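You operate a simulated robot arm through the tools that you are given. There is no shell and no other tool.

You run a simulated robot arm. Do the job below in one go: nothing can be reset, and whatever is moved stays where it is left.

## Task
Put the blue block from the cream top away in the deep drawer.
Fine: close the drawer and latch it again.

Only the result counts: the job must be done as asked and must still hold three seconds after the hand-in. Knocking over, shifting, dropping, spilling or breaking anything else fails it.

## Robot
A 6-joint arm with a two-finger parallel gripper, fixed in place. Base frame: the origin is on the floor under the middle of its stand, x ahead of it, y to its left, z up. Units: mm, degrees, N and s.
With the tool pointing down near the work surface it reaches from about 100 to 700 mm from the base axis. Its first joint turns from -166.0 to 166.0 degrees. Payload 3.91 kg.
Tool frame: the origin (TCP) lies between the finger pads and is the grasp point; the fingertips stand 30 mm ahead of it; z points along the fingers, y is the line along which they close. Largest opening 110 mm; finger width 20, thickness 10; the body of the gripper, 48 by 112 mm, starts 55 mm behind the TCP.
Orientation is that of the tool frame in the base frame, as a unit quaternion [x, y, z, w]. With the fingers straight down and closing along the base's y, the tool's x points along the base's -x, its y along +y and its z along -z.

## Interface
- The arm moves only by the tool move_arm. Its argument "motion" is a list that holds one entry, the list of rows, each a list of 7 numbers: the opening, from 0 (shut) to 1 (fully open), then the shift along the tool's x, y, z in units of 25 mm (1.0 is 25 mm), then the turn, a rotation vector about the tool's x, y, z in units of 6 degrees (1.0 is 6 degrees). In form: [[[gripper, x, y, z, wx, wy, wz], ...]]. A call has 1 to 20 rows; each row shifts and turns the commanded pose from where the row before left it, along the tool's axes as they then stand. A call with a number of a shift or a turn outside -1 to 1 is refused whole. Each row takes 0.2 s and may step no farther than 50 mm and 8.6 degrees from the row before; otherwise, or with a gripper value out of range, the whole call is refused. A pose out of reach is approached as far as the arm can. The call stops where the force on the tool passes 90 N (or 10 N more than at its start, if that is more) or the arm is blocked; 0.2 s more then pass. The fingers move at their own pace (about 45 mm/s each) and stop on an object; they squeeze with about 41 N. The grip force told is the motor's: it shows also when the fingers shut on nothing. Time passes only in rows, and 0.2 s behind the last, so rows that do not move let the fingers close. It gives the time, the measured TCP pose, the force on the tool (base axes), the opening and the grip force at its end, in the units of the frame above (readings bear some noise), with the torque about the TCP (base axes, N m) and any sound that the robot's microphone picked up.
- Cameras (640 x 400 px; columns grow to the right, rows downward): "scene" is fixed at [401.9, -650.1, 1332.3]; the picture's right is [1.00, 0.09, 0.00], its down [0.03, -0.28, -0.96] and it looks along [-0.09, 0.96, -0.28] (base axes); focal length 289 px, centre (320, 200). "wrist" rides on the gripper at [77, 7, -115] in the tool frame; the picture's right is [-0.09, 1.00, 0.00], its down [-0.80, -0.07, -0.59] and it looks along [-0.59, -0.05, 0.80] (tool axes); focal length 270 px, centre (320, 200). There is no depth. A picture from a camera that has moved, and an enlarged one, comes with that camera's place and axes in the base frame and with its lens.
- snapshot(camera): a new picture of that camera. No time passes.
- lift_body(by): slides the trunk up (or, below 0, down) by that many mm; the arm rides with it, the base frame stays. It gives what a move gives, with no picture.
- close_up(camera, box): a new picture of the part [left, top, right, bottom] of that camera's present view, enlarged. No time passes.
- job_done(): hands the job in; it is judged then, once.

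Places have to be worked out from the pictures, the camera data and where the tool is seen. Open the gripper and draw the arm clear of the work before you hand the job in, unless the task says otherwise.

The tools are called after "Emit:" as a command line: name --argument value ..., lists and objects as JSON in quotes. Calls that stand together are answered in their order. move_arm: Moves the arm, as the interface text tells. Its arguments: {"type":"object","properties":{"motion":{"type":"array"}},"required":["motion"]} The other tools are called the same way: lift_body (by) moves the trunk up or down; snapshot (camera) takes a picture; close_up (camera, box) takes an enlarged picture of a part of a camera's view; job_done () hands the job in.

At the start:

```text
time: 0.0
tool_pos: [70.0, 345.4, 1443.7]
ee_rot: [0.0, 1.0, -0.003, 0.001]
force: [0.6, -0.2, -0.2]
torque: [0.0, 0.01, -0.02]
gripper_width: 109.9
grip_force: 0.0
trunk travel left (down, up): [-493.0, 117.0]
```

scene: 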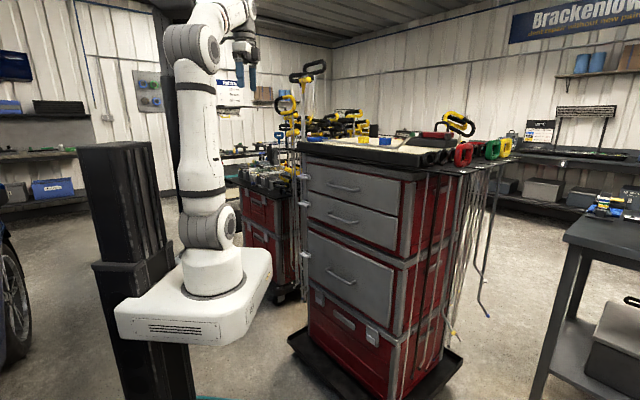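
wrist: 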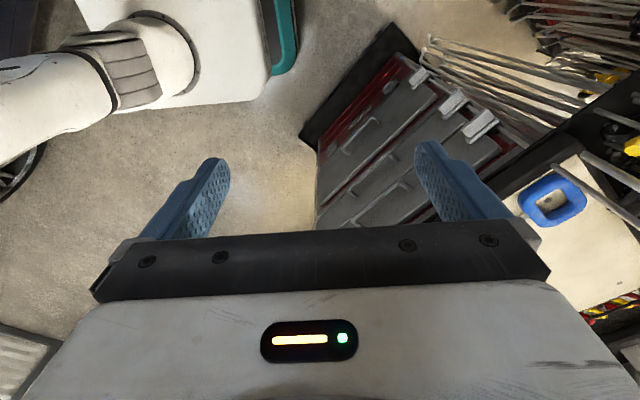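

The scene shows a red tool cabinet with several grey-fronted drawers and a cream top holding a blue block and a yellow one. I'll enlarge the views of the cabinet front and top to locate everything.

Emit:
close_up --camera "scene" --box '[280, 120, 440, 220]'

Emit:
close_up --camera "scene" --box '[280, 220, 480, 345]'

Emit:
close_up --camera "scene" --box '[340, 100, 500, 200]'

Emit:
snapshot --camera "wrist"

```text
4.00 times, centred on (360, 170) of scene
camera zoom: at [401.9, -650.1, 1332.3], right [1.0, 0.09, 0.0], down [0.03, -0.28, -0.96], along [-0.09, 0.96, -0.28], focal length 1156 px, centre (160, 320)
```

zoom: 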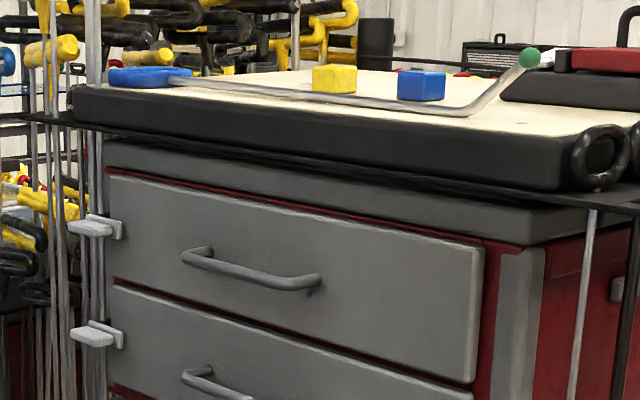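

```text
3.20 times, centred on (380, 282) of scene
camera zoom: at [401.9, -650.1, 1332.3], right [1.0, 0.09, 0.0], down [0.03, -0.28, -0.96], along [-0.09, 0.96, -0.28], focal length 925 px, centre (128, -64)
```

zoom: 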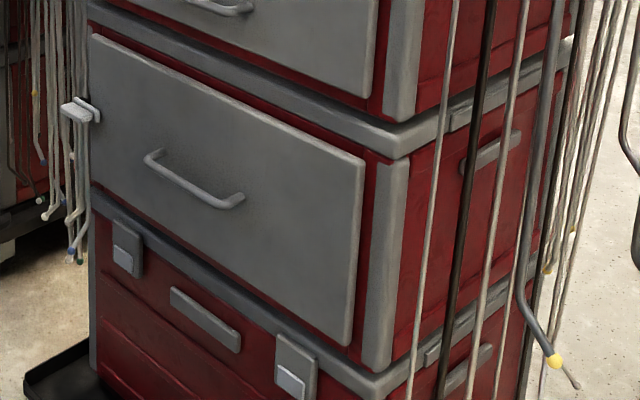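

```text
4.00 times, centred on (420, 150) of scene
camera zoom: at [401.9, -650.1, 1332.3], right [1.0, 0.09, 0.0], down [0.03, -0.28, -0.96], along [-0.09, 0.96, -0.28], focal length 1156 px, centre (-80, 400)
```

zoom: 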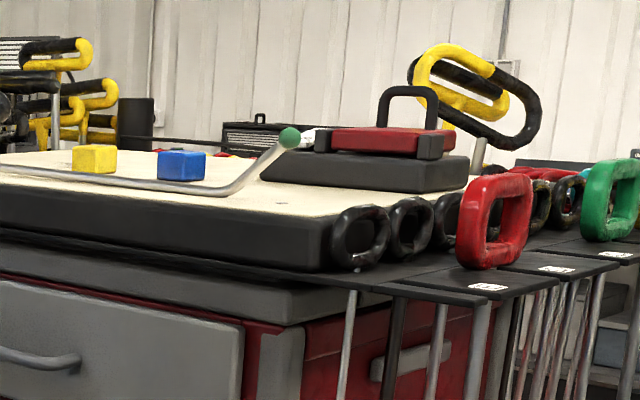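

```text
taken
camera wrist: at [-9.3, 352.3, 1558.5], right [0.09, 1.0, 0.0], down [0.8, -0.07, 0.59], along [0.59, -0.06, -0.8], focal length 270 px, centre (320, 200)
```

wrist: 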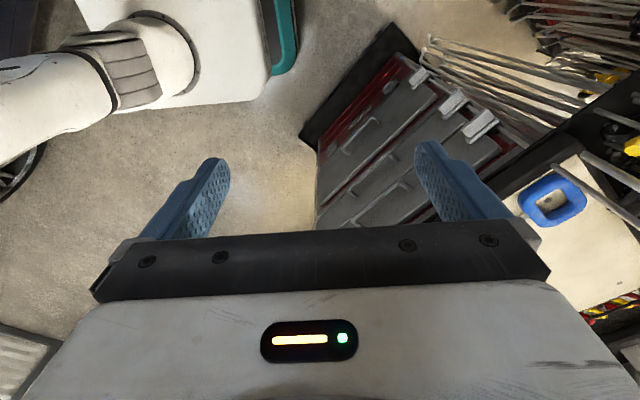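

The blue loop handle on the cream top triangulates to about (265, 680, 1230), so the top is near z 1220. I'll enlarge the wrist view of the cabinet front to find drawers, handles and latches.

Emit:
close_up --camera "wrist" --box '[290, 20, 530, 240]'

Emit:
close_up --camera "wrist" --box '[440, 120, 640, 330]'

Emit:
close_up --camera "scene" --box '[290, 160, 370, 260]'

Emit:
close_up --camera "scene" --box '[290, 220, 410, 350]'

```text
1.82 times, centred on (410, 130) of wrist
camera zoom: at [-9.3, 352.3, 1558.5], right [0.09, 1.0, 0.0], down [0.8, -0.07, 0.59], along [0.59, -0.06, -0.8], focal length 491 px, centre (156, 327)
```

zoom: 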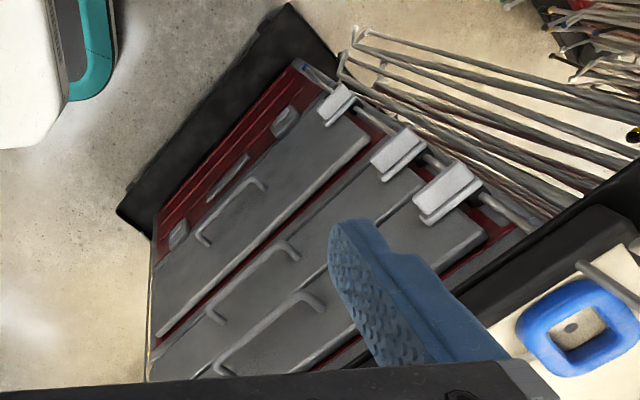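

```text
1.90 times, centred on (540, 225) of wrist
camera zoom: at [-9.3, 352.3, 1558.5], right [0.09, 1.0, 0.0], down [0.8, -0.07, 0.59], along [0.59, -0.06, -0.8], focal length 515 px, centre (-99, 152)
```

zoom: 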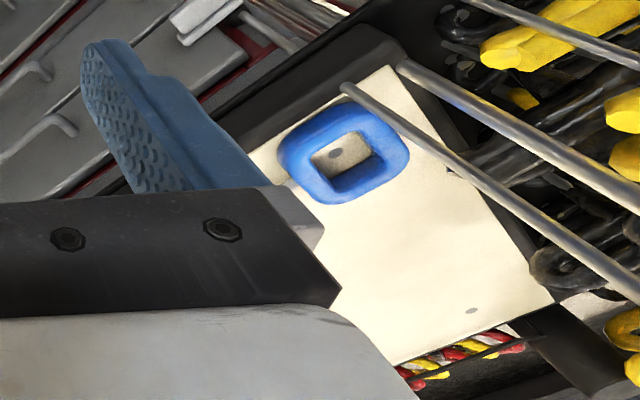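

```text
4.00 times, centred on (330, 210) of scene
camera zoom: at [401.9, -650.1, 1332.3], right [1.0, 0.09, 0.0], down [0.03, -0.28, -0.96], along [-0.09, 0.96, -0.28], focal length 1156 px, centre (280, 160)
```

zoom: 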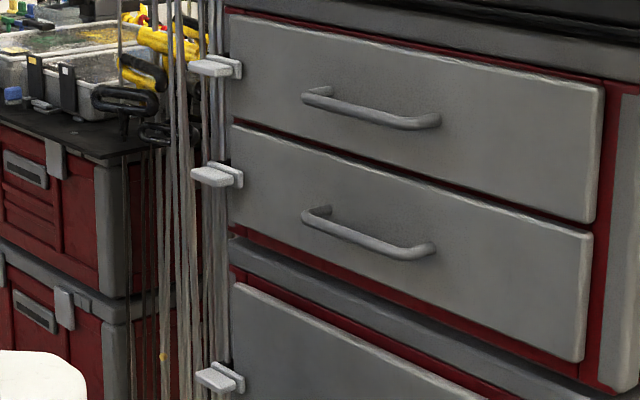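

```text
3.08 times, centred on (350, 285) of scene
camera zoom: at [401.9, -650.1, 1332.3], right [1.0, 0.09, 0.0], down [0.03, -0.28, -0.96], along [-0.09, 0.96, -0.28], focal length 889 px, centre (228, -62)
```

zoom: 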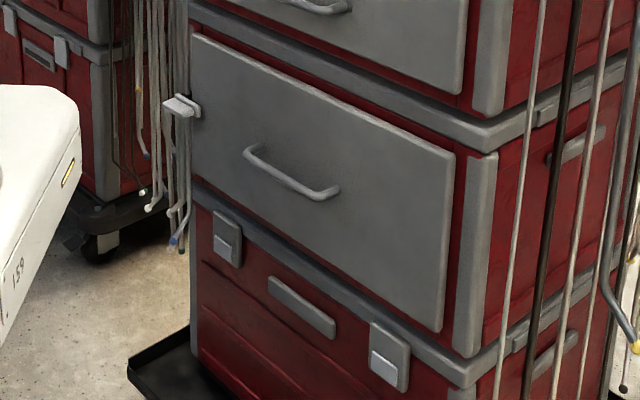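

Triangulating both views: the three latches are near (207, 634) at z about 673, 937 and 1062, and the deep drawer's handle runs from about (327, 510) to (441, 400) at z about 675, so the front faces the robot at about 45°. I'll shift the arm forward at height for a better look at the cream top and blocks.

Emit:
move_arm --motion '[[[1, -1, 0, 0, 0, 0, 0], [1, -1, 0, 0, 0, 0, 0], [1, -1, 0, 0, 0, 0, 0], [1, -1, 0, 0, 0, 0, 0], [1, -1, 0, 0, 0, 0, 0], [1, -1, 0, 0, 0, 0, 0], [1, -1, 0, 0, 0, 0, 0], [1, -1, 0, 0, 0, 0, 0]]]'

Emit:
snapshot --camera "wrist"

Emit:
snapshot --camera "scene"

```text
time: 1.8
tool_pos: [270.4, 347.4, 1443.7]
ee_rot: [0.001, 1.0, -0.002, 0.0]
force: [0.3, 0.5, -0.1]
torque: [0.0, 0.0, -0.01]
gripper_width: 110.2
grip_force: 0.1
trunk travel left (down, up): [-493.0, 117.0]
```

```text
taken
camera wrist: at [191.5, 352.9, 1559.1], right [0.09, 1.0, 0.0], down [0.8, -0.07, 0.59], along [0.59, -0.06, -0.8], focal length 270 px, centre (320, 200)
```

wrist: 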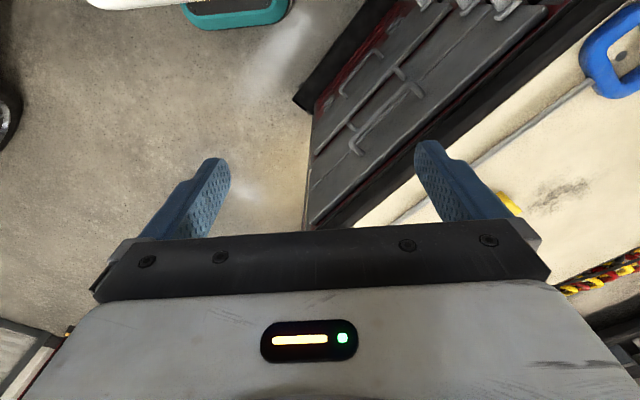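

```text
taken
```

scene: 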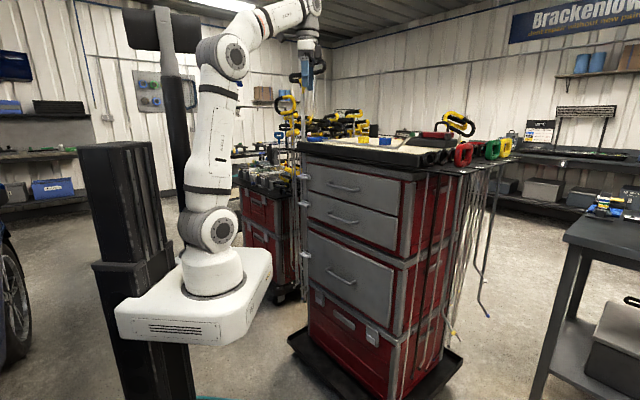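

The camera needs to look along the cabinet's 45° facing, so I'll yaw the tool by 45° in place (the area round the gripper at z above 1400 is clear), then view again.

Emit:
move_arm --motion '[[[1, 0, 0, 0, 0, 0, -1], [1, 0, 0, 0, 0, 0, -1], [1, 0, 0, 0, 0, 0, -1], [1, 0, 0, 0, 0, 0, -1], [1, 0, 0, 0, 0, 0, -1], [1, 0, 0, 0, 0, 0, -1], [1, 0, 0, 0, 0, 0, -1], [1, 0, 0, -1, 0, 0, -0.5], [1, 0, 0, -1, 0, 0, 0], [1, 0, 0, -1, 0, 0, 0]]]'

Emit:
snapshot --camera "wrist"

```text
time: 4.0
tool_pos: [259.4, 335.4, 1448.7]
ee_rot: [-0.383, 0.924, 0.0, 0.0]
force: [-0.1, -0.7, -1.1]
torque: [0.01, -0.04, -0.01]
gripper_width: 109.8
grip_force: 0.0
out of reach, approached as far as the arm can: row 8, 9, 10
trunk travel left (down, up): [-493.0, 117.0]
```

```text
taken
camera wrist: at [199.6, 284.6, 1563.7], right [-0.64, 0.77, 0.0], down [0.62, 0.52, 0.59], along [0.46, 0.38, -0.8], focal length 270 px, centre (320, 200)
```

wrist: 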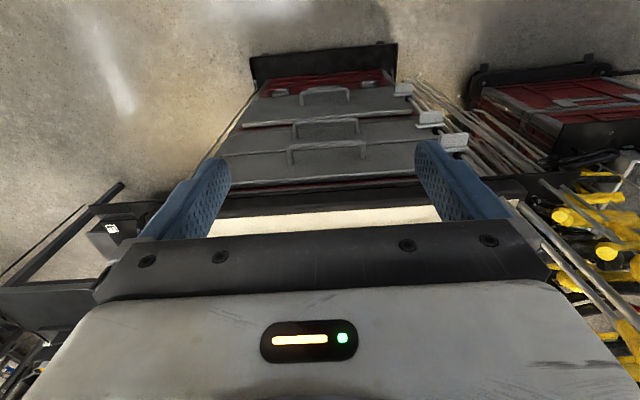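

The cabinet now appears square in view, confirming its front faces about 45°–50°; the arm is at its upper reach limit. I'll raise the trunk 100 mm, which gives room to reach outward over the cream top.

Emit:
lift_body --by 100

Emit:
move_arm --motion '[[[1, 0, 0, 1, 0, 0, 0], [1, 0, 0, 1, 0, 0, 0], [1, 0, 0, 1, 0, 0, 0], [1, -1, 0, 0, 0, 0, 0], [1, -1, 0, 0, 0, 0, 0], [1, -1, 0, 0, 0, 0, 0], [1, -1, 0, 0, 0, 0, 0]]]'

Emit:
snapshot --camera "wrist"

```text
time: 5.3
tool_pos: [260.0, 336.0, 1548.4]
ee_rot: [-0.382, 0.924, -0.001, 0.001]
force: [0.4, -0.2, 0.7]
torque: [-0.02, 0.02, 0.01]
gripper_width: 110.4
grip_force: 0.1
trunk travel left (down, up): [-593.0, 17.0]
```

```text
time: 6.9
tool_pos: [333.5, 406.4, 1472.8]
ee_rot: [-0.383, 0.924, -0.001, 0.0]
force: [0.4, 0.6, 1.0]
torque: [-0.02, 0.01, 0.01]
gripper_width: 109.9
grip_force: 0.1
trunk travel left (down, up): [-593.0, 17.0]
```

```text
taken
camera wrist: at [272.8, 355.8, 1587.8], right [-0.64, 0.77, 0.0], down [0.62, 0.52, 0.59], along [0.46, 0.38, -0.8], focal length 270 px, centre (320, 200)
```

wrist: 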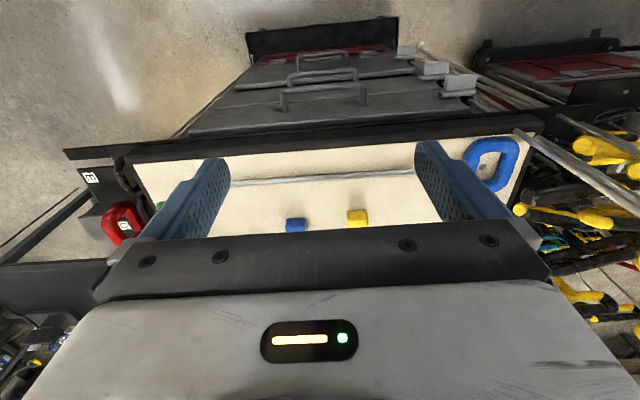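

The blue block triangulates to about (549, 527, 1233), at 761 mm from the axis, with the rod lying in front of it and the yellow block to its side. I'll zoom in on the blocks and rod in both views.

Emit:
close_up --camera "wrist" --box '[240, 160, 440, 250]'

Emit:
close_up --camera "scene" --box '[345, 125, 425, 165]'

Emit:
close_up --camera "wrist" --box '[180, 20, 500, 140]'

Emit:
close_up --camera "wrist" --box '[370, 30, 490, 120]'

```text
3.20 times, centred on (340, 205) of wrist
camera zoom: at [272.8, 355.8, 1587.8], right [-0.64, 0.77, 0.0], down [0.62, 0.52, 0.59], along [0.46, 0.38, -0.8], focal length 865 px, centre (256, 184)
```

zoom: 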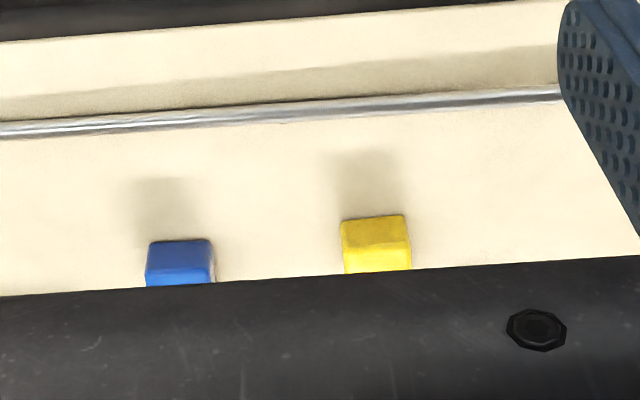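

```text
8.00 times, centred on (385, 145) of scene
camera zoom: at [401.9, -650.1, 1332.3], right [1.0, 0.09, 0.0], down [0.03, -0.28, -0.96], along [-0.09, 0.96, -0.28], focal length 2312 px, centre (-200, 640)
```

zoom: 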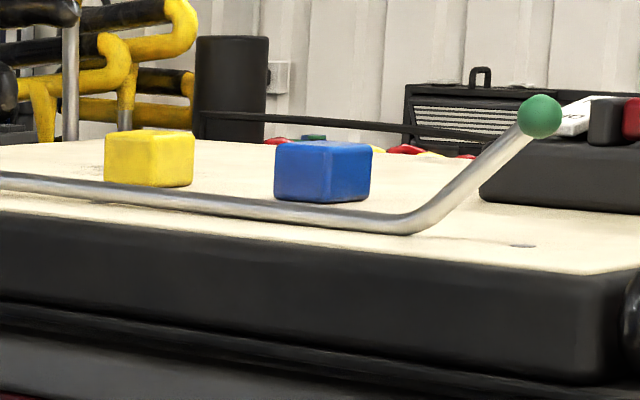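

```text
2.00 times, centred on (340, 80) of wrist
camera zoom: at [272.8, 355.8, 1587.8], right [-0.64, 0.77, 0.0], down [0.62, 0.52, 0.59], along [0.46, 0.38, -0.8], focal length 541 px, centre (280, 440)
```

zoom: 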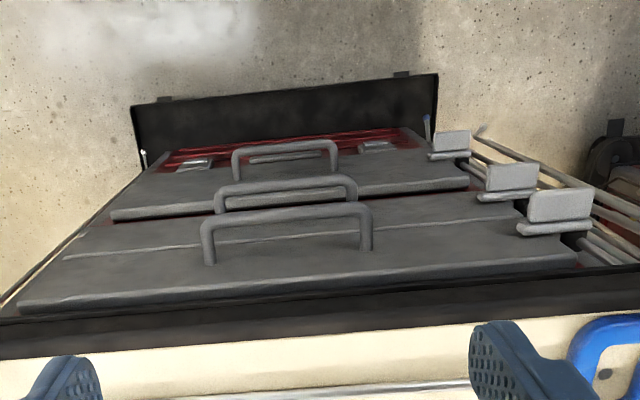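

```text
4.44 times, centred on (430, 75) of wrist
camera zoom: at [272.8, 355.8, 1587.8], right [-0.64, 0.77, 0.0], down [0.62, 0.52, 0.59], along [0.46, 0.38, -0.8], focal length 1201 px, centre (-169, 756)
```

zoom: 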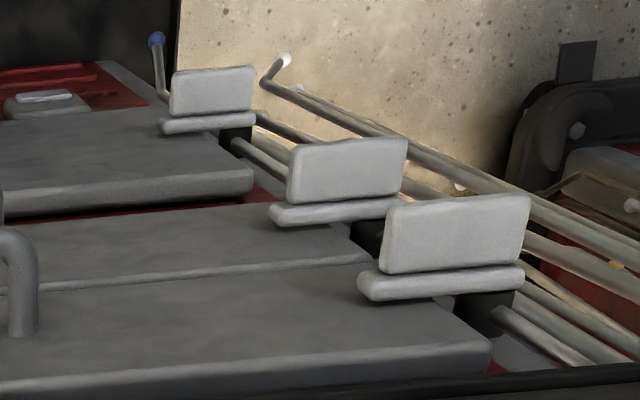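

Blue block is about 34 mm wide, centred near (550, 534, 1236), aligned with the 45° axes, with the rod about 80 mm in front of it. The latches look like a plate lapping the drawer edge with a horizontal tab. I'll retract, lower, and go in front of the latch column for a close look.

Emit:
move_arm --motion '[[[0.5, 1, 0, 0, 0, 0, 0], [0.3, 1, 0, 0, 0, 0, 0], [0, 1, 0, 0, 0, 0, 0], [0, 1, 0, 0, 0, 0, 0], [0, 1, 0, 0, 0, 0, 0], [0, 1, 0, 0, 0, 0, 0]]]'

Emit:
lift_body --by -100

Emit:
move_arm --motion '[[[0, 0, 0, 1, 0, 0, 0], [0, 0, 0, 1, 0, 0, 0], [0, 0, 0, 1, 0, 0, 0], [0, 0, 0, 1, 0, 0, 0], [0, 0, 1, 1, 0, 0, 0], [0, 0, 1, 1, 0, 0, 0], [0, 0, 1, 1, 0, 0, 0], [0, 0, 1, 1, 0, 0, 0], [0, 0, 1, 1, 0, 0, 0], [0, 0, 1, 1, 0, 0, 0]]]'

Emit:
snapshot --camera "wrist"

Emit:
snapshot --camera "scene"

```text
time: 8.3
tool_pos: [226.0, 298.9, 1475.4]
ee_rot: [-0.383, 0.924, 0.0, 0.0]
force: [0.3, 0.6, 0.1]
torque: [-0.01, -0.03, -0.02]
gripper_width: 0.0
grip_force: 12.0
trunk travel left (down, up): [-593.0, 17.0]
```

```text
time: 9.7
tool_pos: [226.1, 298.9, 1374.9]
ee_rot: [-0.383, 0.924, 0.0, 0.001]
force: [-0.6, -0.6, -0.2]
torque: [-0.01, -0.01, 0.02]
gripper_width: 0.1
grip_force: 38.2
trunk travel left (down, up): [-493.0, 117.0]
```

```text
time: 11.9
tool_pos: [121.3, 405.6, 1122.4]
ee_rot: [-0.382, 0.924, 0.0, 0.001]
force: [-0.6, 0.2, 0.3]
torque: [0.03, 0.02, 0.04]
gripper_width: 0.3
grip_force: 37.9
trunk travel left (down, up): [-493.0, 117.0]
```

```text
taken
camera wrist: at [60.9, 355.5, 1236.7], right [-0.64, 0.77, 0.0], down [0.62, 0.52, 0.59], along [0.46, 0.38, -0.8], focal length 270 px, centre (320, 200)
```

wrist: 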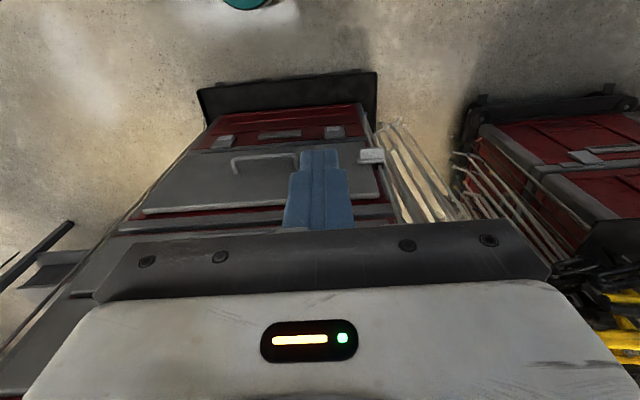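

```text
taken
```

scene: 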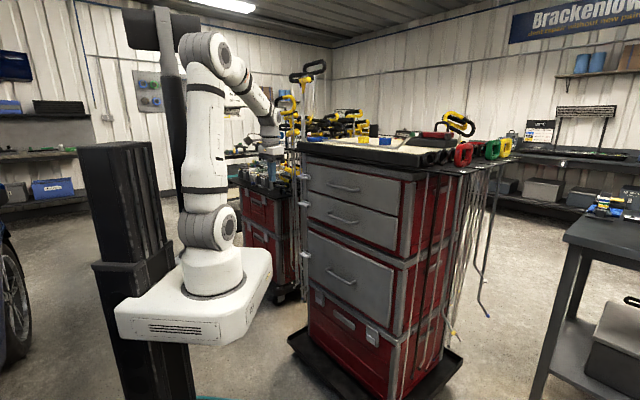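

The deep latch is in view at about (371, 155) with hanging rods just beside it. I'll lower further, shift a little sideways and tilt outward for a close frontal look.

Emit:
move_arm --motion '[[[0, 0, 0, 1, 0, 0, 0], [0, 0, 0, 1, 0, 0, 0], [0, 0, 0, 1, 0, 0, 0], [0, 0, 0, 1, 0, 0, 0], [0, 0, 0, 1, 0, 0, 0], [0, 0, 0, 1, 0, 0, 0], [0, 0, 0, 1, 0, 0, 0], [0, 0, 0, 1, 0, -1, 0], [0, 0, 0, 0, 0, -1, 0], [0, 0, 0, 0, 0, -1, 0], [0, 0, 0, 0, 0, -1, 0], [0, 0, 0, 0, 0, -1, 0]]]'

Emit:
snapshot --camera "wrist"

Emit:
snapshot --camera "scene"

```text
time: 14.5
tool_pos: [118.8, 405.4, 923.7]
ee_rot: [-0.37, 0.892, 0.098, 0.24]
force: [0.3, -0.2, 0.4]
torque: [-0.01, 0.0, -0.01]
gripper_width: 0.0
grip_force: 37.9
trunk travel left (down, up): [-493.0, 117.0]
```

```text
taken
camera wrist: at [26.4, 321.9, 984.6], right [-0.65, 0.76, 0.04], down [0.33, 0.23, 0.92], along [0.68, 0.61, -0.4], focal length 270 px, centre (320, 200)
```

wrist: 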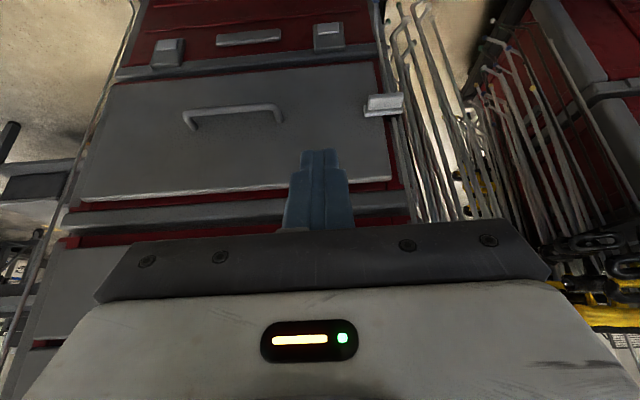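

```text
taken
```

scene: 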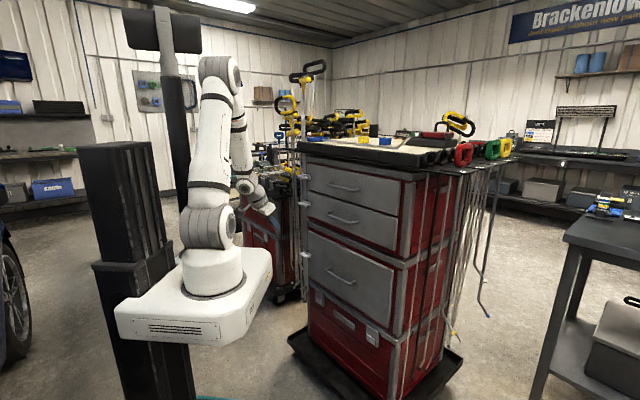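

The camera now faces the deep drawer front; I'll enlarge the latch and the drawer.

Emit:
close_up --camera "wrist" --box '[340, 70, 440, 140]'

Emit:
close_up --camera "wrist" --box '[60, 20, 430, 250]'

```text
5.71 times, centred on (390, 105) of wrist
camera zoom: at [26.4, 321.9, 984.6], right [-0.65, 0.76, 0.04], down [0.33, 0.23, 0.92], along [0.68, 0.61, -0.4], focal length 1544 px, centre (-80, 743)
```

zoom: 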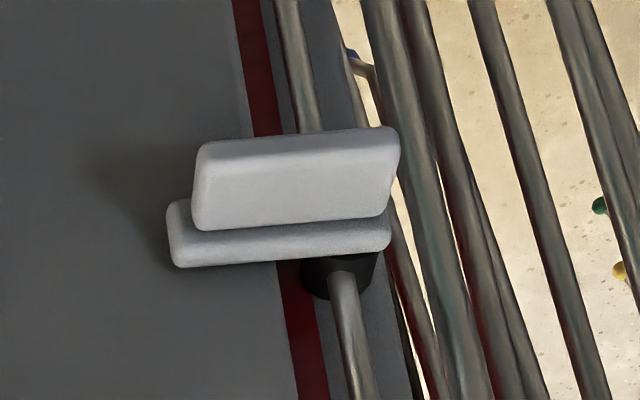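

```text
1.73 times, centred on (245, 135) of wrist
camera zoom: at [26.4, 321.9, 984.6], right [-0.65, 0.76, 0.04], down [0.33, 0.23, 0.92], along [0.68, 0.61, -0.4], focal length 468 px, centre (450, 312)
```

zoom: 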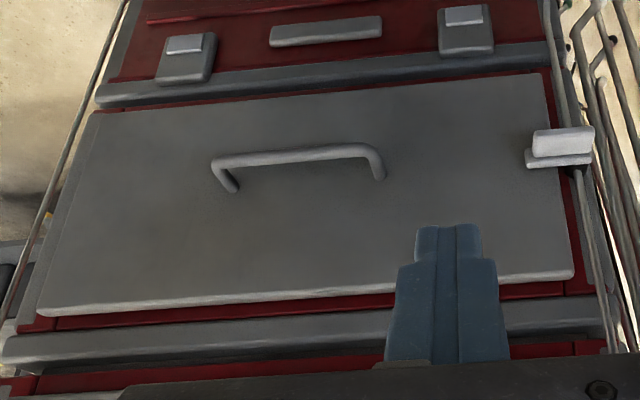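

In this upside-down view the latch is a plate with a projecting horizontal tab carried on a collar around a vertical rod, lapping over the drawer's edge. I'll bring the camera closer and lower to see how it moves.

Emit:
move_arm --motion '[[[0, 0.07, 0.15, 1, 0, 0, 0], [0, 0.07, 0.15, 1, 0, 0, 0], [0, 0.07, 0.15, 1, 0, 0, 0], [0, 0.07, 0.15, 1, 0, 0, 0], [0, 0.07, 0.15, 1, 0, 0, 0], [0, 0.07, 0.15, 1, 0, 0, 0], [0, 0.07, 0.15, 1, 0, 0, 0], [0, 0.07, 0.15, 1, 0, 0, 0], [0, 0.07, 0.15, 1, 0, 0, 0], [0, 0.07, 0.15, 1, 0, 0, 0]]]'

Emit:
snapshot --camera "wrist"

Emit:
close_up --camera "wrist" --box '[330, 100, 490, 200]'

```text
time: 16.7
tool_pos: [172.3, 509.2, 698.2]
ee_rot: [-0.37, 0.892, 0.098, 0.239]
force: [-0.1, 0.1, -0.1]
torque: [-0.02, 0.01, 0.0]
gripper_width: 0.1
grip_force: 37.3
trunk travel left (down, up): [-493.0, 117.0]
```

```text
taken
camera wrist: at [77.2, 426.6, 759.5], right [-0.65, 0.76, 0.04], down [0.33, 0.23, 0.92], along [0.68, 0.61, -0.4], focal length 270 px, centre (320, 200)
```

wrist: 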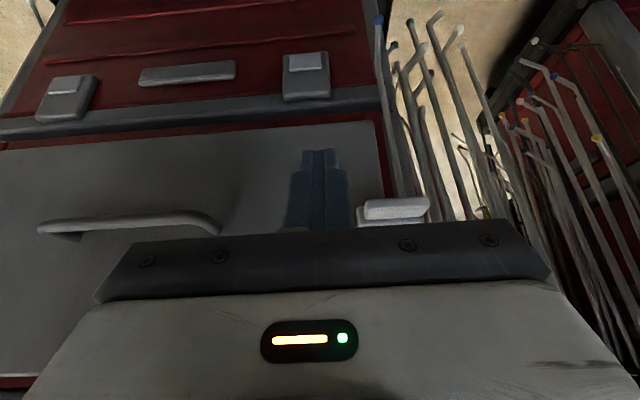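

```text
4.00 times, centred on (410, 150) of wrist
camera zoom: at [77.2, 426.6, 759.5], right [-0.65, 0.76, 0.04], down [0.33, 0.23, 0.92], along [0.68, 0.61, -0.4], focal length 1081 px, centre (-40, 400)
```

zoom: 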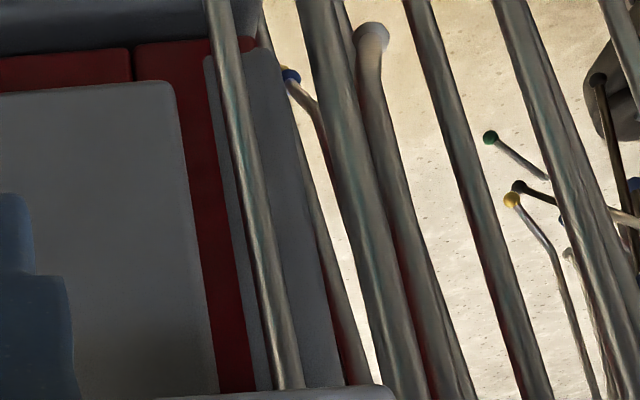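

The tab triangulates to about (200, 630, 670). I'll rise 60 mm so the latch sits clear of the gripper in the picture, and zoom in.

Emit:
move_arm --motion '[[[0, -0.4, 0, -0.7, 0, 0, 0], [0, -0.4, 0, -0.7, 0, 0, 0], [0, -0.4, 0, -0.7, 0, 0, 0]]]'

Emit:
close_up --camera "wrist" --box '[350, 100, 450, 200]'

Emit:
snapshot --camera "wrist"

Emit:
close_up --camera "scene" --box '[285, 230, 345, 275]'

Emit:
close_up --camera "scene" --box '[285, 160, 345, 220]'

```text
time: 17.5
tool_pos: [169.9, 509.7, 758.9]
ee_rot: [-0.369, 0.893, 0.097, 0.24]
force: [0.1, -0.3, 0.8]
torque: [-0.02, 0.02, 0.02]
gripper_width: 0.0
grip_force: 38.1
trunk travel left (down, up): [-493.0, 117.0]
```

```text
4.00 times, centred on (400, 150) of wrist
camera zoom: at [75.7, 425.6, 818.8], right [-0.65, 0.76, 0.04], down [0.33, 0.23, 0.92], along [0.68, 0.61, -0.4], focal length 1081 px, centre (0, 400)
```

zoom: 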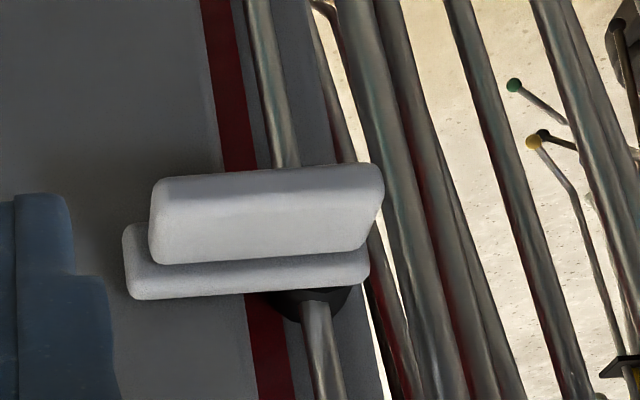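

```text
taken
camera wrist: at [75.7, 425.6, 818.8], right [-0.65, 0.76, 0.04], down [0.33, 0.23, 0.92], along [0.68, 0.61, -0.4], focal length 270 px, centre (320, 200)
```

wrist: 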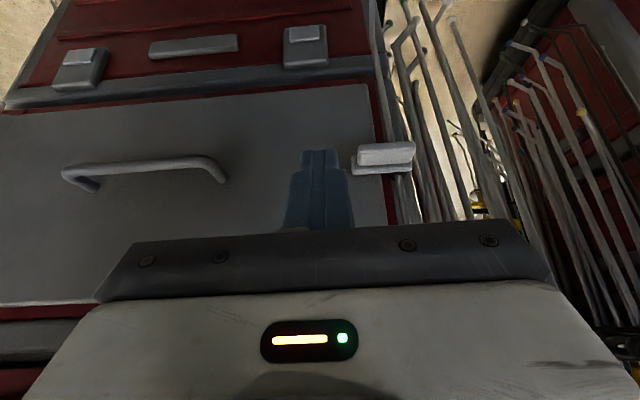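

```text
8.89 times, centred on (315, 252) of scene
camera zoom: at [401.9, -650.1, 1332.3], right [1.0, 0.09, 0.0], down [0.03, -0.28, -0.96], along [-0.09, 0.96, -0.28], focal length 2569 px, centre (364, -267)
```

zoom: 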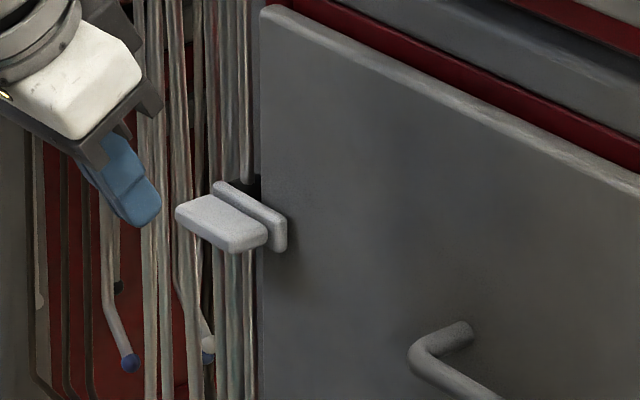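

```text
6.67 times, centred on (315, 190) of scene
camera zoom: at [401.9, -650.1, 1332.3], right [1.0, 0.09, 0.0], down [0.03, -0.28, -0.96], along [-0.09, 0.96, -0.28], focal length 1927 px, centre (353, 267)
```

zoom: 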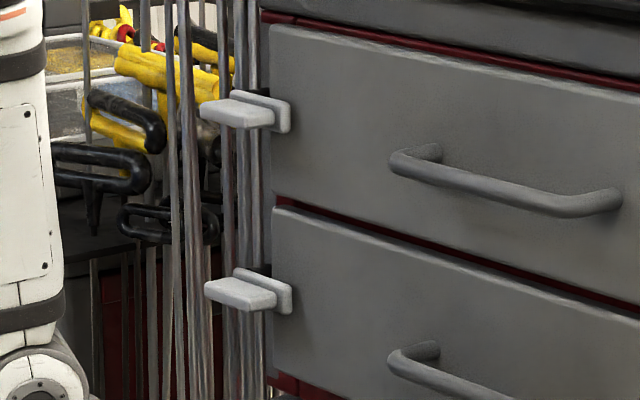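

The latch is a plate about 60 mm long with a 30 mm deep horizontal tab (top face centre about (202, 631, 675)) on a black pivot boss behind its left part, which looks like a turn-button. I'll move the closed fingertips over the tab's drawer-side end, then check the gap before a gentle press.

Emit:
move_arm --motion '[[[0, -0.85, 0.4, 0.49, 0, 0, 0], [0, -0.85, 0.4, 0.49, 0, 0, 0], [0, -0.85, 0.4, 0.49, 0, 0, 0], [0, -0.85, 0.4, 0.49, 0, 0, 0]]]'

Emit:
snapshot --camera "wrist"

Emit:
close_up --camera "scene" --box '[275, 215, 355, 270]'

```text
time: 18.5
tool_pos: [211.7, 607.7, 759.7]
ee_rot: [-0.371, 0.892, 0.099, 0.24]
force: [0.7, 0.0, -1.1]
torque: [0.01, 0.02, 0.01]
gripper_width: 0.0
grip_force: 37.5
trunk travel left (down, up): [-493.0, 117.0]
```

```text
taken
camera wrist: at [117.3, 523.7, 819.1], right [-0.65, 0.76, 0.04], down [0.33, 0.23, 0.92], along [0.68, 0.61, -0.4], focal length 270 px, centre (320, 200)
```

wrist: 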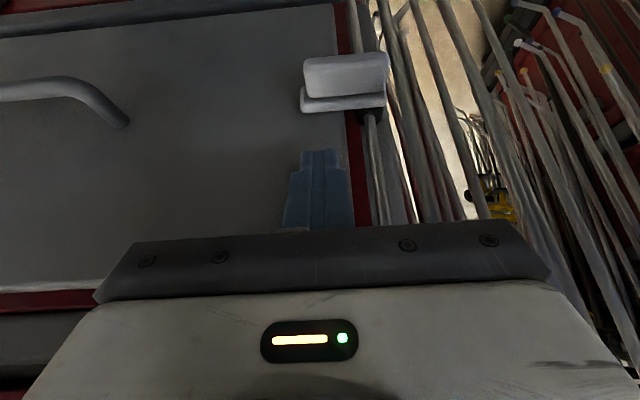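

```text
7.27 times, centred on (315, 242) of scene
camera zoom: at [401.9, -650.1, 1332.3], right [1.0, 0.09, 0.0], down [0.03, -0.28, -0.96], along [-0.09, 0.96, -0.28], focal length 2102 px, centre (356, -109)
```

zoom: 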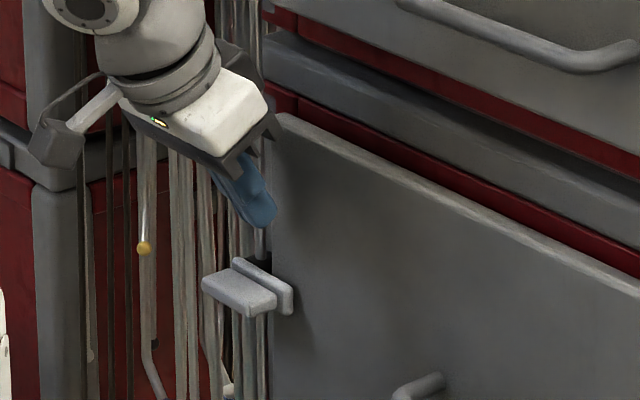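

The fingertips are above the tab with about 50 mm of gap. I'll zoom in from this nearer camera to refine the tab and pivot geometry.

Emit:
close_up --camera "wrist" --box '[280, 30, 420, 130]'

Emit:
close_up --camera "wrist" --box '[0, 50, 200, 180]'

```text
4.00 times, centred on (350, 80) of wrist
camera zoom: at [117.3, 523.7, 819.1], right [-0.65, 0.76, 0.04], down [0.33, 0.23, 0.92], along [0.68, 0.61, -0.4], focal length 1081 px, centre (200, 680)
```

zoom: 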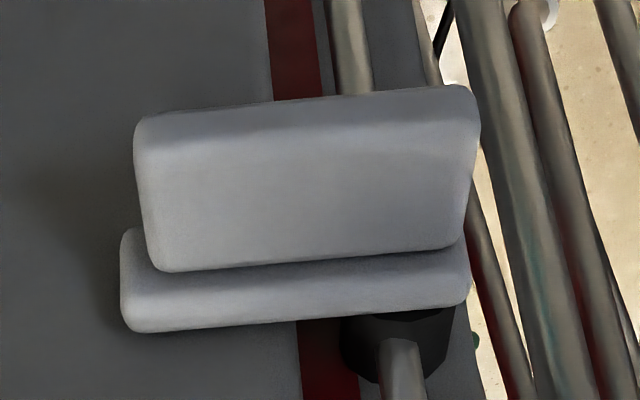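

```text
3.08 times, centred on (100, 115) of wrist
camera zoom: at [117.3, 523.7, 819.1], right [-0.65, 0.76, 0.04], down [0.33, 0.23, 0.92], along [0.68, 0.61, -0.4], focal length 832 px, centre (997, 462)
```

zoom: 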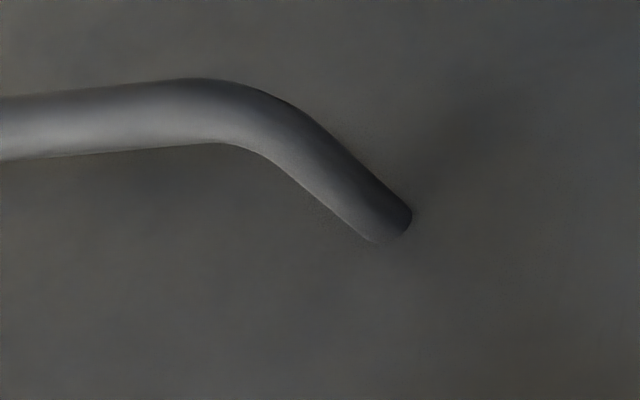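

Refined: pivot boss at l≈319, z≈669 (beyond the drawer edge), tab spans about 52 mm towards the drawer. I'll lower onto the tab's free end gently and watch the force, to test whether it turns downward.

Emit:
move_arm --motion '[[[0, 0.24, 0, 0.4157, 0, 0, 0], [0, 0.24, 0, 0.4157, 0, 0, 0], [0, 0.24, 0, 0.4157, 0, 0, 0], [0, 0.12, 0, 0.2078, 0, 0, 0]]]'

Emit:
move_arm --motion '[[[0, 0.08, 0, 0.1386, 0, 0, 0], [0, 0.08, 0, 0.1386, 0, 0, 0]]]'

Emit:
move_arm --motion '[[[0, 0.08, 0, 0.1386, 0, 0, 0]]]'

```text
time: 19.5
tool_pos: [211.4, 607.6, 716.4]
ee_rot: [-0.369, 0.892, 0.098, 0.24]
force: [-0.3, 0.3, 0.4]
torque: [0.02, -0.02, -0.03]
gripper_width: 0.1
grip_force: 38.0
trunk travel left (down, up): [-493.0, 117.0]
```

```text
time: 20.1
tool_pos: [211.9, 606.8, 708.9]
ee_rot: [-0.369, 0.893, 0.096, 0.239]
force: [0.3, 0.1, 0.1]
torque: [0.02, -0.01, 0.01]
gripper_width: 0.1
grip_force: 37.7
trunk travel left (down, up): [-493.0, 117.0]
```

```text
time: 20.5
tool_pos: [211.6, 608.1, 708.0]
ee_rot: [-0.369, 0.892, 0.099, 0.24]
force: [-0.8, -6.0, 19.8]
torque: [-0.07, -0.07, -0.14]
gripper_width: 0.1
grip_force: 37.7
trunk travel left (down, up): [-493.0, 117.0]
```

Contact came at z≈708 with 20 N upward so far. I'll press a little more to see whether it yields.

Emit:
move_arm --motion '[[[0, 0.06, 0, 0.104, 0, 0, 0], [0, 0, 0, 0, 0, 0, 0]]]'

Emit:
close_up --camera "wrist" --box '[260, 40, 420, 240]'

```text
time: 21.1
tool_pos: [212.7, 607.0, 707.2]
ee_rot: [-0.368, 0.892, 0.101, 0.243]
force: [1.8, -3.4, 45.9]
torque: [0.14, -0.25, -0.41]
gripper_width: 0.0
grip_force: 37.4
trunk travel left (down, up): [-493.0, 117.0]
```

```text
2.00 times, centred on (340, 140) of wrist
camera zoom: at [118.2, 523.3, 767.2], right [-0.65, 0.76, 0.05], down [0.33, 0.22, 0.92], along [0.69, 0.61, -0.39], focal length 541 px, centre (280, 320)
```

zoom: 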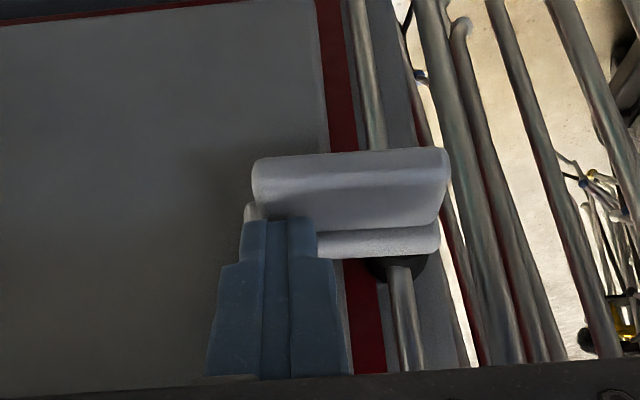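

No yield at 46 N downward, so it doesn't turn that way. I'll back off upward, go beside the tab's drawer-side end, and test a gentle sideways push away from the drawer.

Emit:
move_arm --motion '[[[0, -0.24, 0, -0.4157, 0, 0, 0], [0, -0.24, 0, -0.4157, 0, 0, 0], [0, 0, -0.7, 0, 0, 0, 0], [0, 0, -0.7, 0, 0, 0, 0], [0, 0.3, 0, 0.519, 0, 0, 0], [0, 0.4, 0, 0.45, 0, 0, 0], [0, 0.2, 0, 0.3, 0, 0, 0]]]'

Emit:
snapshot --camera "wrist"

```text
time: 22.7
tool_pos: [233.4, 579.7, 687.4]
ee_rot: [-0.37, 0.892, 0.098, 0.24]
force: [0.3, 0.4, -0.1]
torque: [0.01, -0.02, -0.01]
gripper_width: 0.1
grip_force: 37.9
trunk travel left (down, up): [-493.0, 117.0]
```

```text
taken
camera wrist: at [140.6, 496.6, 747.8], right [-0.65, 0.76, 0.04], down [0.33, 0.23, 0.92], along [0.69, 0.61, -0.4], focal length 270 px, centre (320, 200)
```

wrist: 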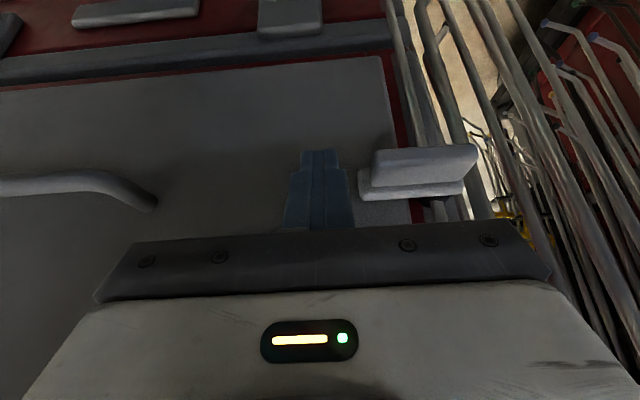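

The fingers are beside the tab's end with about 15–20 mm to go. I'll push sideways in small steps and read the force.

Emit:
move_arm --motion '[[[0, 0, 0.3, 0, 0, 0, 0], [0, 0, 0.3, 0, 0, 0, 0]]]'

Emit:
move_arm --motion '[[[0, 0, 0.15, 0, 0, 0, 0]]]'

Emit:
move_arm --motion '[[[0, 0, 0.15, 0, 0, 0, 0]]]'

```text
time: 23.3
tool_pos: [223.3, 591.2, 687.2]
ee_rot: [-0.37, 0.892, 0.098, 0.24]
force: [0.0, 0.1, 0.3]
torque: [0.02, 0.02, -0.02]
gripper_width: 0.0
grip_force: 37.6
trunk travel left (down, up): [-493.0, 117.0]
```

```text
time: 23.7
tool_pos: [221.0, 593.9, 688.2]
ee_rot: [-0.37, 0.892, 0.098, 0.239]
force: [-0.8, -0.7, -0.6]
torque: [0.03, -0.01, 0.01]
gripper_width: 0.0
grip_force: 37.7
trunk travel left (down, up): [-493.0, 117.0]
```

```text
time: 24.1
tool_pos: [220.3, 594.2, 687.4]
ee_rot: [-0.368, 0.893, 0.097, 0.241]
force: [12.1, -9.3, 1.4]
torque: [-0.07, -0.17, -0.09]
gripper_width: 0.0
grip_force: 38.3
trunk travel left (down, up): [-493.0, 117.0]
```

Contact with 15 N sideways. I'll push a little more to see if it moves.

Emit:
move_arm --motion '[[[0, 0, 0.15, 0, 0, 0, 0], [0, 0, 0.1, 0, 0, 0, 0]]]'

Emit:
snapshot --camera "wrist"

```text
time: 24.7
tool_pos: [220.4, 594.8, 686.4]
ee_rot: [-0.366, 0.894, 0.095, 0.24]
force: [41.6, -44.6, 4.4]
torque: [-0.62, -0.62, -0.28]
gripper_width: 0.0
grip_force: 37.6
trunk travel left (down, up): [-493.0, 117.0]
```

```text
taken
camera wrist: at [125.4, 511.2, 748.1], right [-0.64, 0.76, 0.04], down [0.33, 0.23, 0.92], along [0.69, 0.6, -0.4], focal length 270 px, centre (320, 200)
```

wrist: 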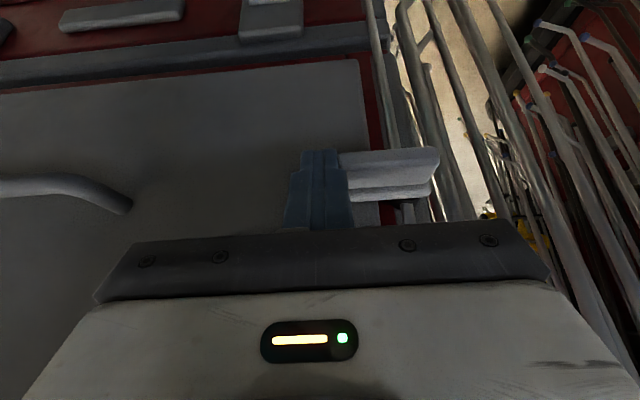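

No sideways motion at 61 N either. The remaining natural motion is turning upward, so I'll back off, bring the tool horizontal, and go under the tab's free end to push up.

Emit:
move_arm --motion '[[[0, 0, -0.8, 0, 0, 0, 0], [0, 0.78, 0, -0.45, 0, 0, 0], [0, 0.78, 0, -0.45, 0, 0, 0], [0, 0.78, 0, -0.45, 0, 0, 0], [0, 0.78, 0, -0.45, 0, 0, 0], [0, 0, 0, 0, 0, -1, 0], [0, 0, 0, 0, 0, -1, 0], [0, 0, 0, 0, 0, -1, 0], [0, 0, 0, 0, 0, -1, 0], [0, 0, 0, 0, 0, -1, 0], [0, 0, 0, 0, 0, -1, 0], [0, 0, 0, 0, 0, -1, 0], [0, 0, 0, 0, 0, -1, 0], [0, 0, 0, 0, 0, -1, 0], [0, 0, 0, 0, 0, -1, 0]]]'

Emit:
snapshot --camera "wrist"

Emit:
snapshot --camera "scene"

```text
time: 27.9
tool_pos: [151.2, 636.6, 719.5]
ee_rot: [-0.273, 0.652, 0.267, 0.655]
force: [-0.2, -0.3, 0.5]
torque: [0.02, -0.02, 0.0]
gripper_width: 0.0
grip_force: 37.6
out of reach, approached as far as the arm can: row 6, 7, 8, 9, 10, 11, 12, 13, 14, 15
trunk travel left (down, up): [-493.0, 117.0]
```

```text
taken
camera wrist: at [64.1, 560.6, 641.7], right [-0.7, 0.71, 0.08], down [-0.38, -0.46, 0.8], along [0.6, 0.53, 0.59], focal length 270 px, centre (320, 200)
```

wrist: 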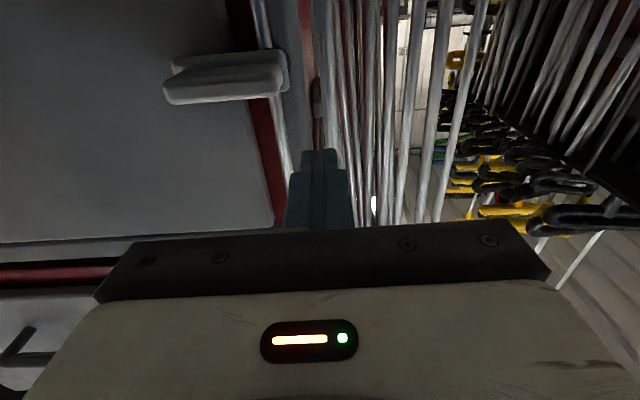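

```text
taken
```

scene: 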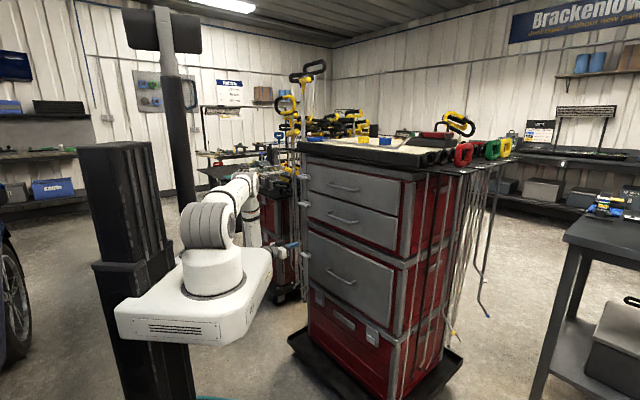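

At full horizontal tilt the arm drifted to (151, 637, 720) because that pose is out of reach from this trunk height (no contact, force near zero). I'll un-tilt somewhat and back away from the hanging rods before lowering the trunk.

Emit:
move_arm --motion '[[[0, 0, -0.6, -0.6, 0, 0, 0], [0, 0, -0.6, -0.6, 0, 1, 0], [0, 0, 0, 0, 0, 1, 0], [0, 0, 0, 0, 0, 1, 0], [0, 0, 0, 0, 0, 1, 0], [0, 0, 0, 0, 0, 1, 0]]]'

Emit:
snapshot --camera "scene"

```text
time: 29.3
tool_pos: [143.1, 631.3, 721.8]
ee_rot: [-0.333, 0.8, 0.19, 0.461]
force: [0.5, 0.6, 0.3]
torque: [0.04, 0.03, 0.0]
gripper_width: 0.1
grip_force: 37.7
out of reach, approached as far as the arm can: row 1, 2
trunk travel left (down, up): [-493.0, 117.0]
```

```text
taken
```

scene: 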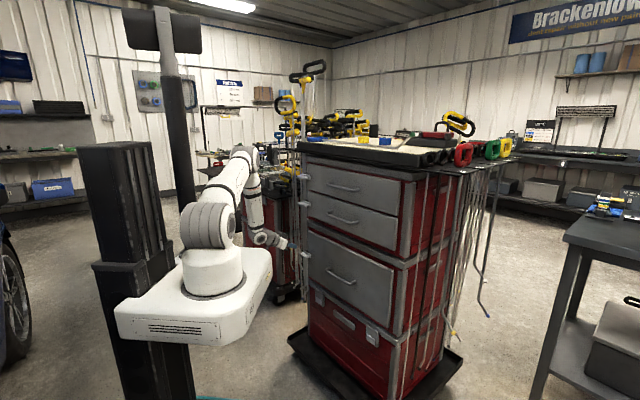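

Tilt is now about 60°. I'll back off away from the cabinet and toward the centre.

Emit:
move_arm --motion '[[[0, 0.5, -0.9, -0.866, 0, 0, 0], [0, 0.5, -0.9, -0.866, 0, 0, 0], [0, 0.5, -0.9, -0.866, 0, 0, 0], [0, 0.5, -0.9, -0.866, 0, 0, 0]]]'

Emit:
snapshot --camera "scene"

```text
time: 30.3
tool_pos: [123.8, 570.2, 748.7]
ee_rot: [-0.335, 0.8, 0.181, 0.464]
force: [1.0, 0.1, 0.1]
torque: [0.0, -0.04, 0.03]
gripper_width: 0.2
grip_force: 37.5
out of reach, approached as far as the arm can: row 2, 3, 4
trunk travel left (down, up): [-493.0, 117.0]
```

```text
taken
```

scene: 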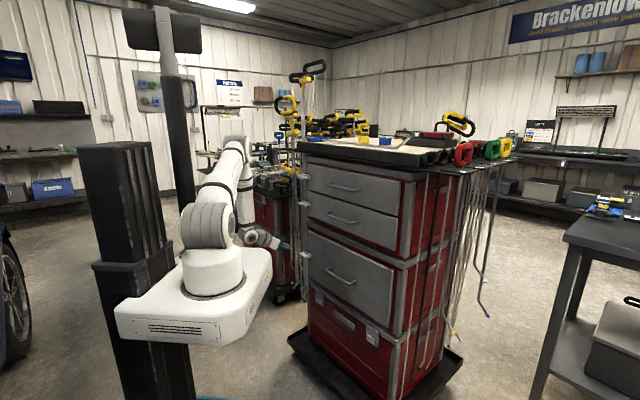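

The wrist limits back-motion at this tilt. I'll reduce the tilt back to 30° and then move to a clear place.

Emit:
move_arm --motion '[[[0, 0, 0, 0, 0, 1, 0], [0, 0, 0, 0, 0, 1, 0], [0, 0, 0, 0, 0, 1, 0], [0, 0, 0, 0, 0, 1, 0], [0, 0, 0, 0, 0, 1, 0], [0, 0, -1, 0, 0, 0, 0], [0, 0, -1, 0, 0, 0, 0], [0, 0, -1, 0, 0, 0, 0]]]'

Emit:
lift_body --by -250

Emit:
snapshot --camera "scene"

```text
time: 32.1
tool_pos: [178.5, 517.4, 747.8]
ee_rot: [-0.369, 0.893, 0.097, 0.24]
force: [0.3, 0.0, 0.2]
torque: [-0.02, 0.01, 0.02]
gripper_width: 0.0
grip_force: 37.9
trunk travel left (down, up): [-493.0, 117.0]
```

```text
time: 34.6
tool_pos: [177.0, 517.9, 497.4]
ee_rot: [-0.37, 0.892, 0.097, 0.24]
force: [-0.5, -0.1, -0.1]
torque: [0.01, 0.01, 0.01]
gripper_width: 0.0
grip_force: 37.7
trunk travel left (down, up): [-243.0, 367.0]
```

```text
taken
```

scene: 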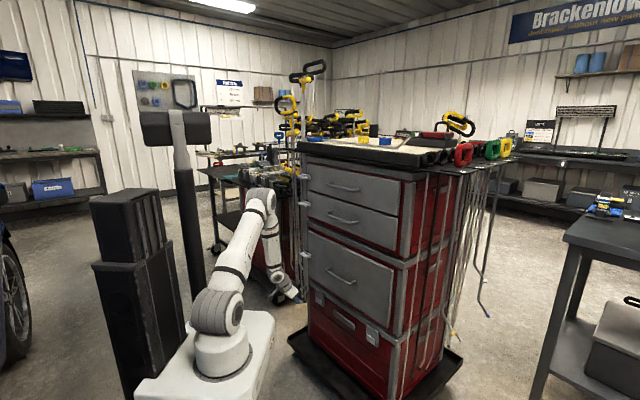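

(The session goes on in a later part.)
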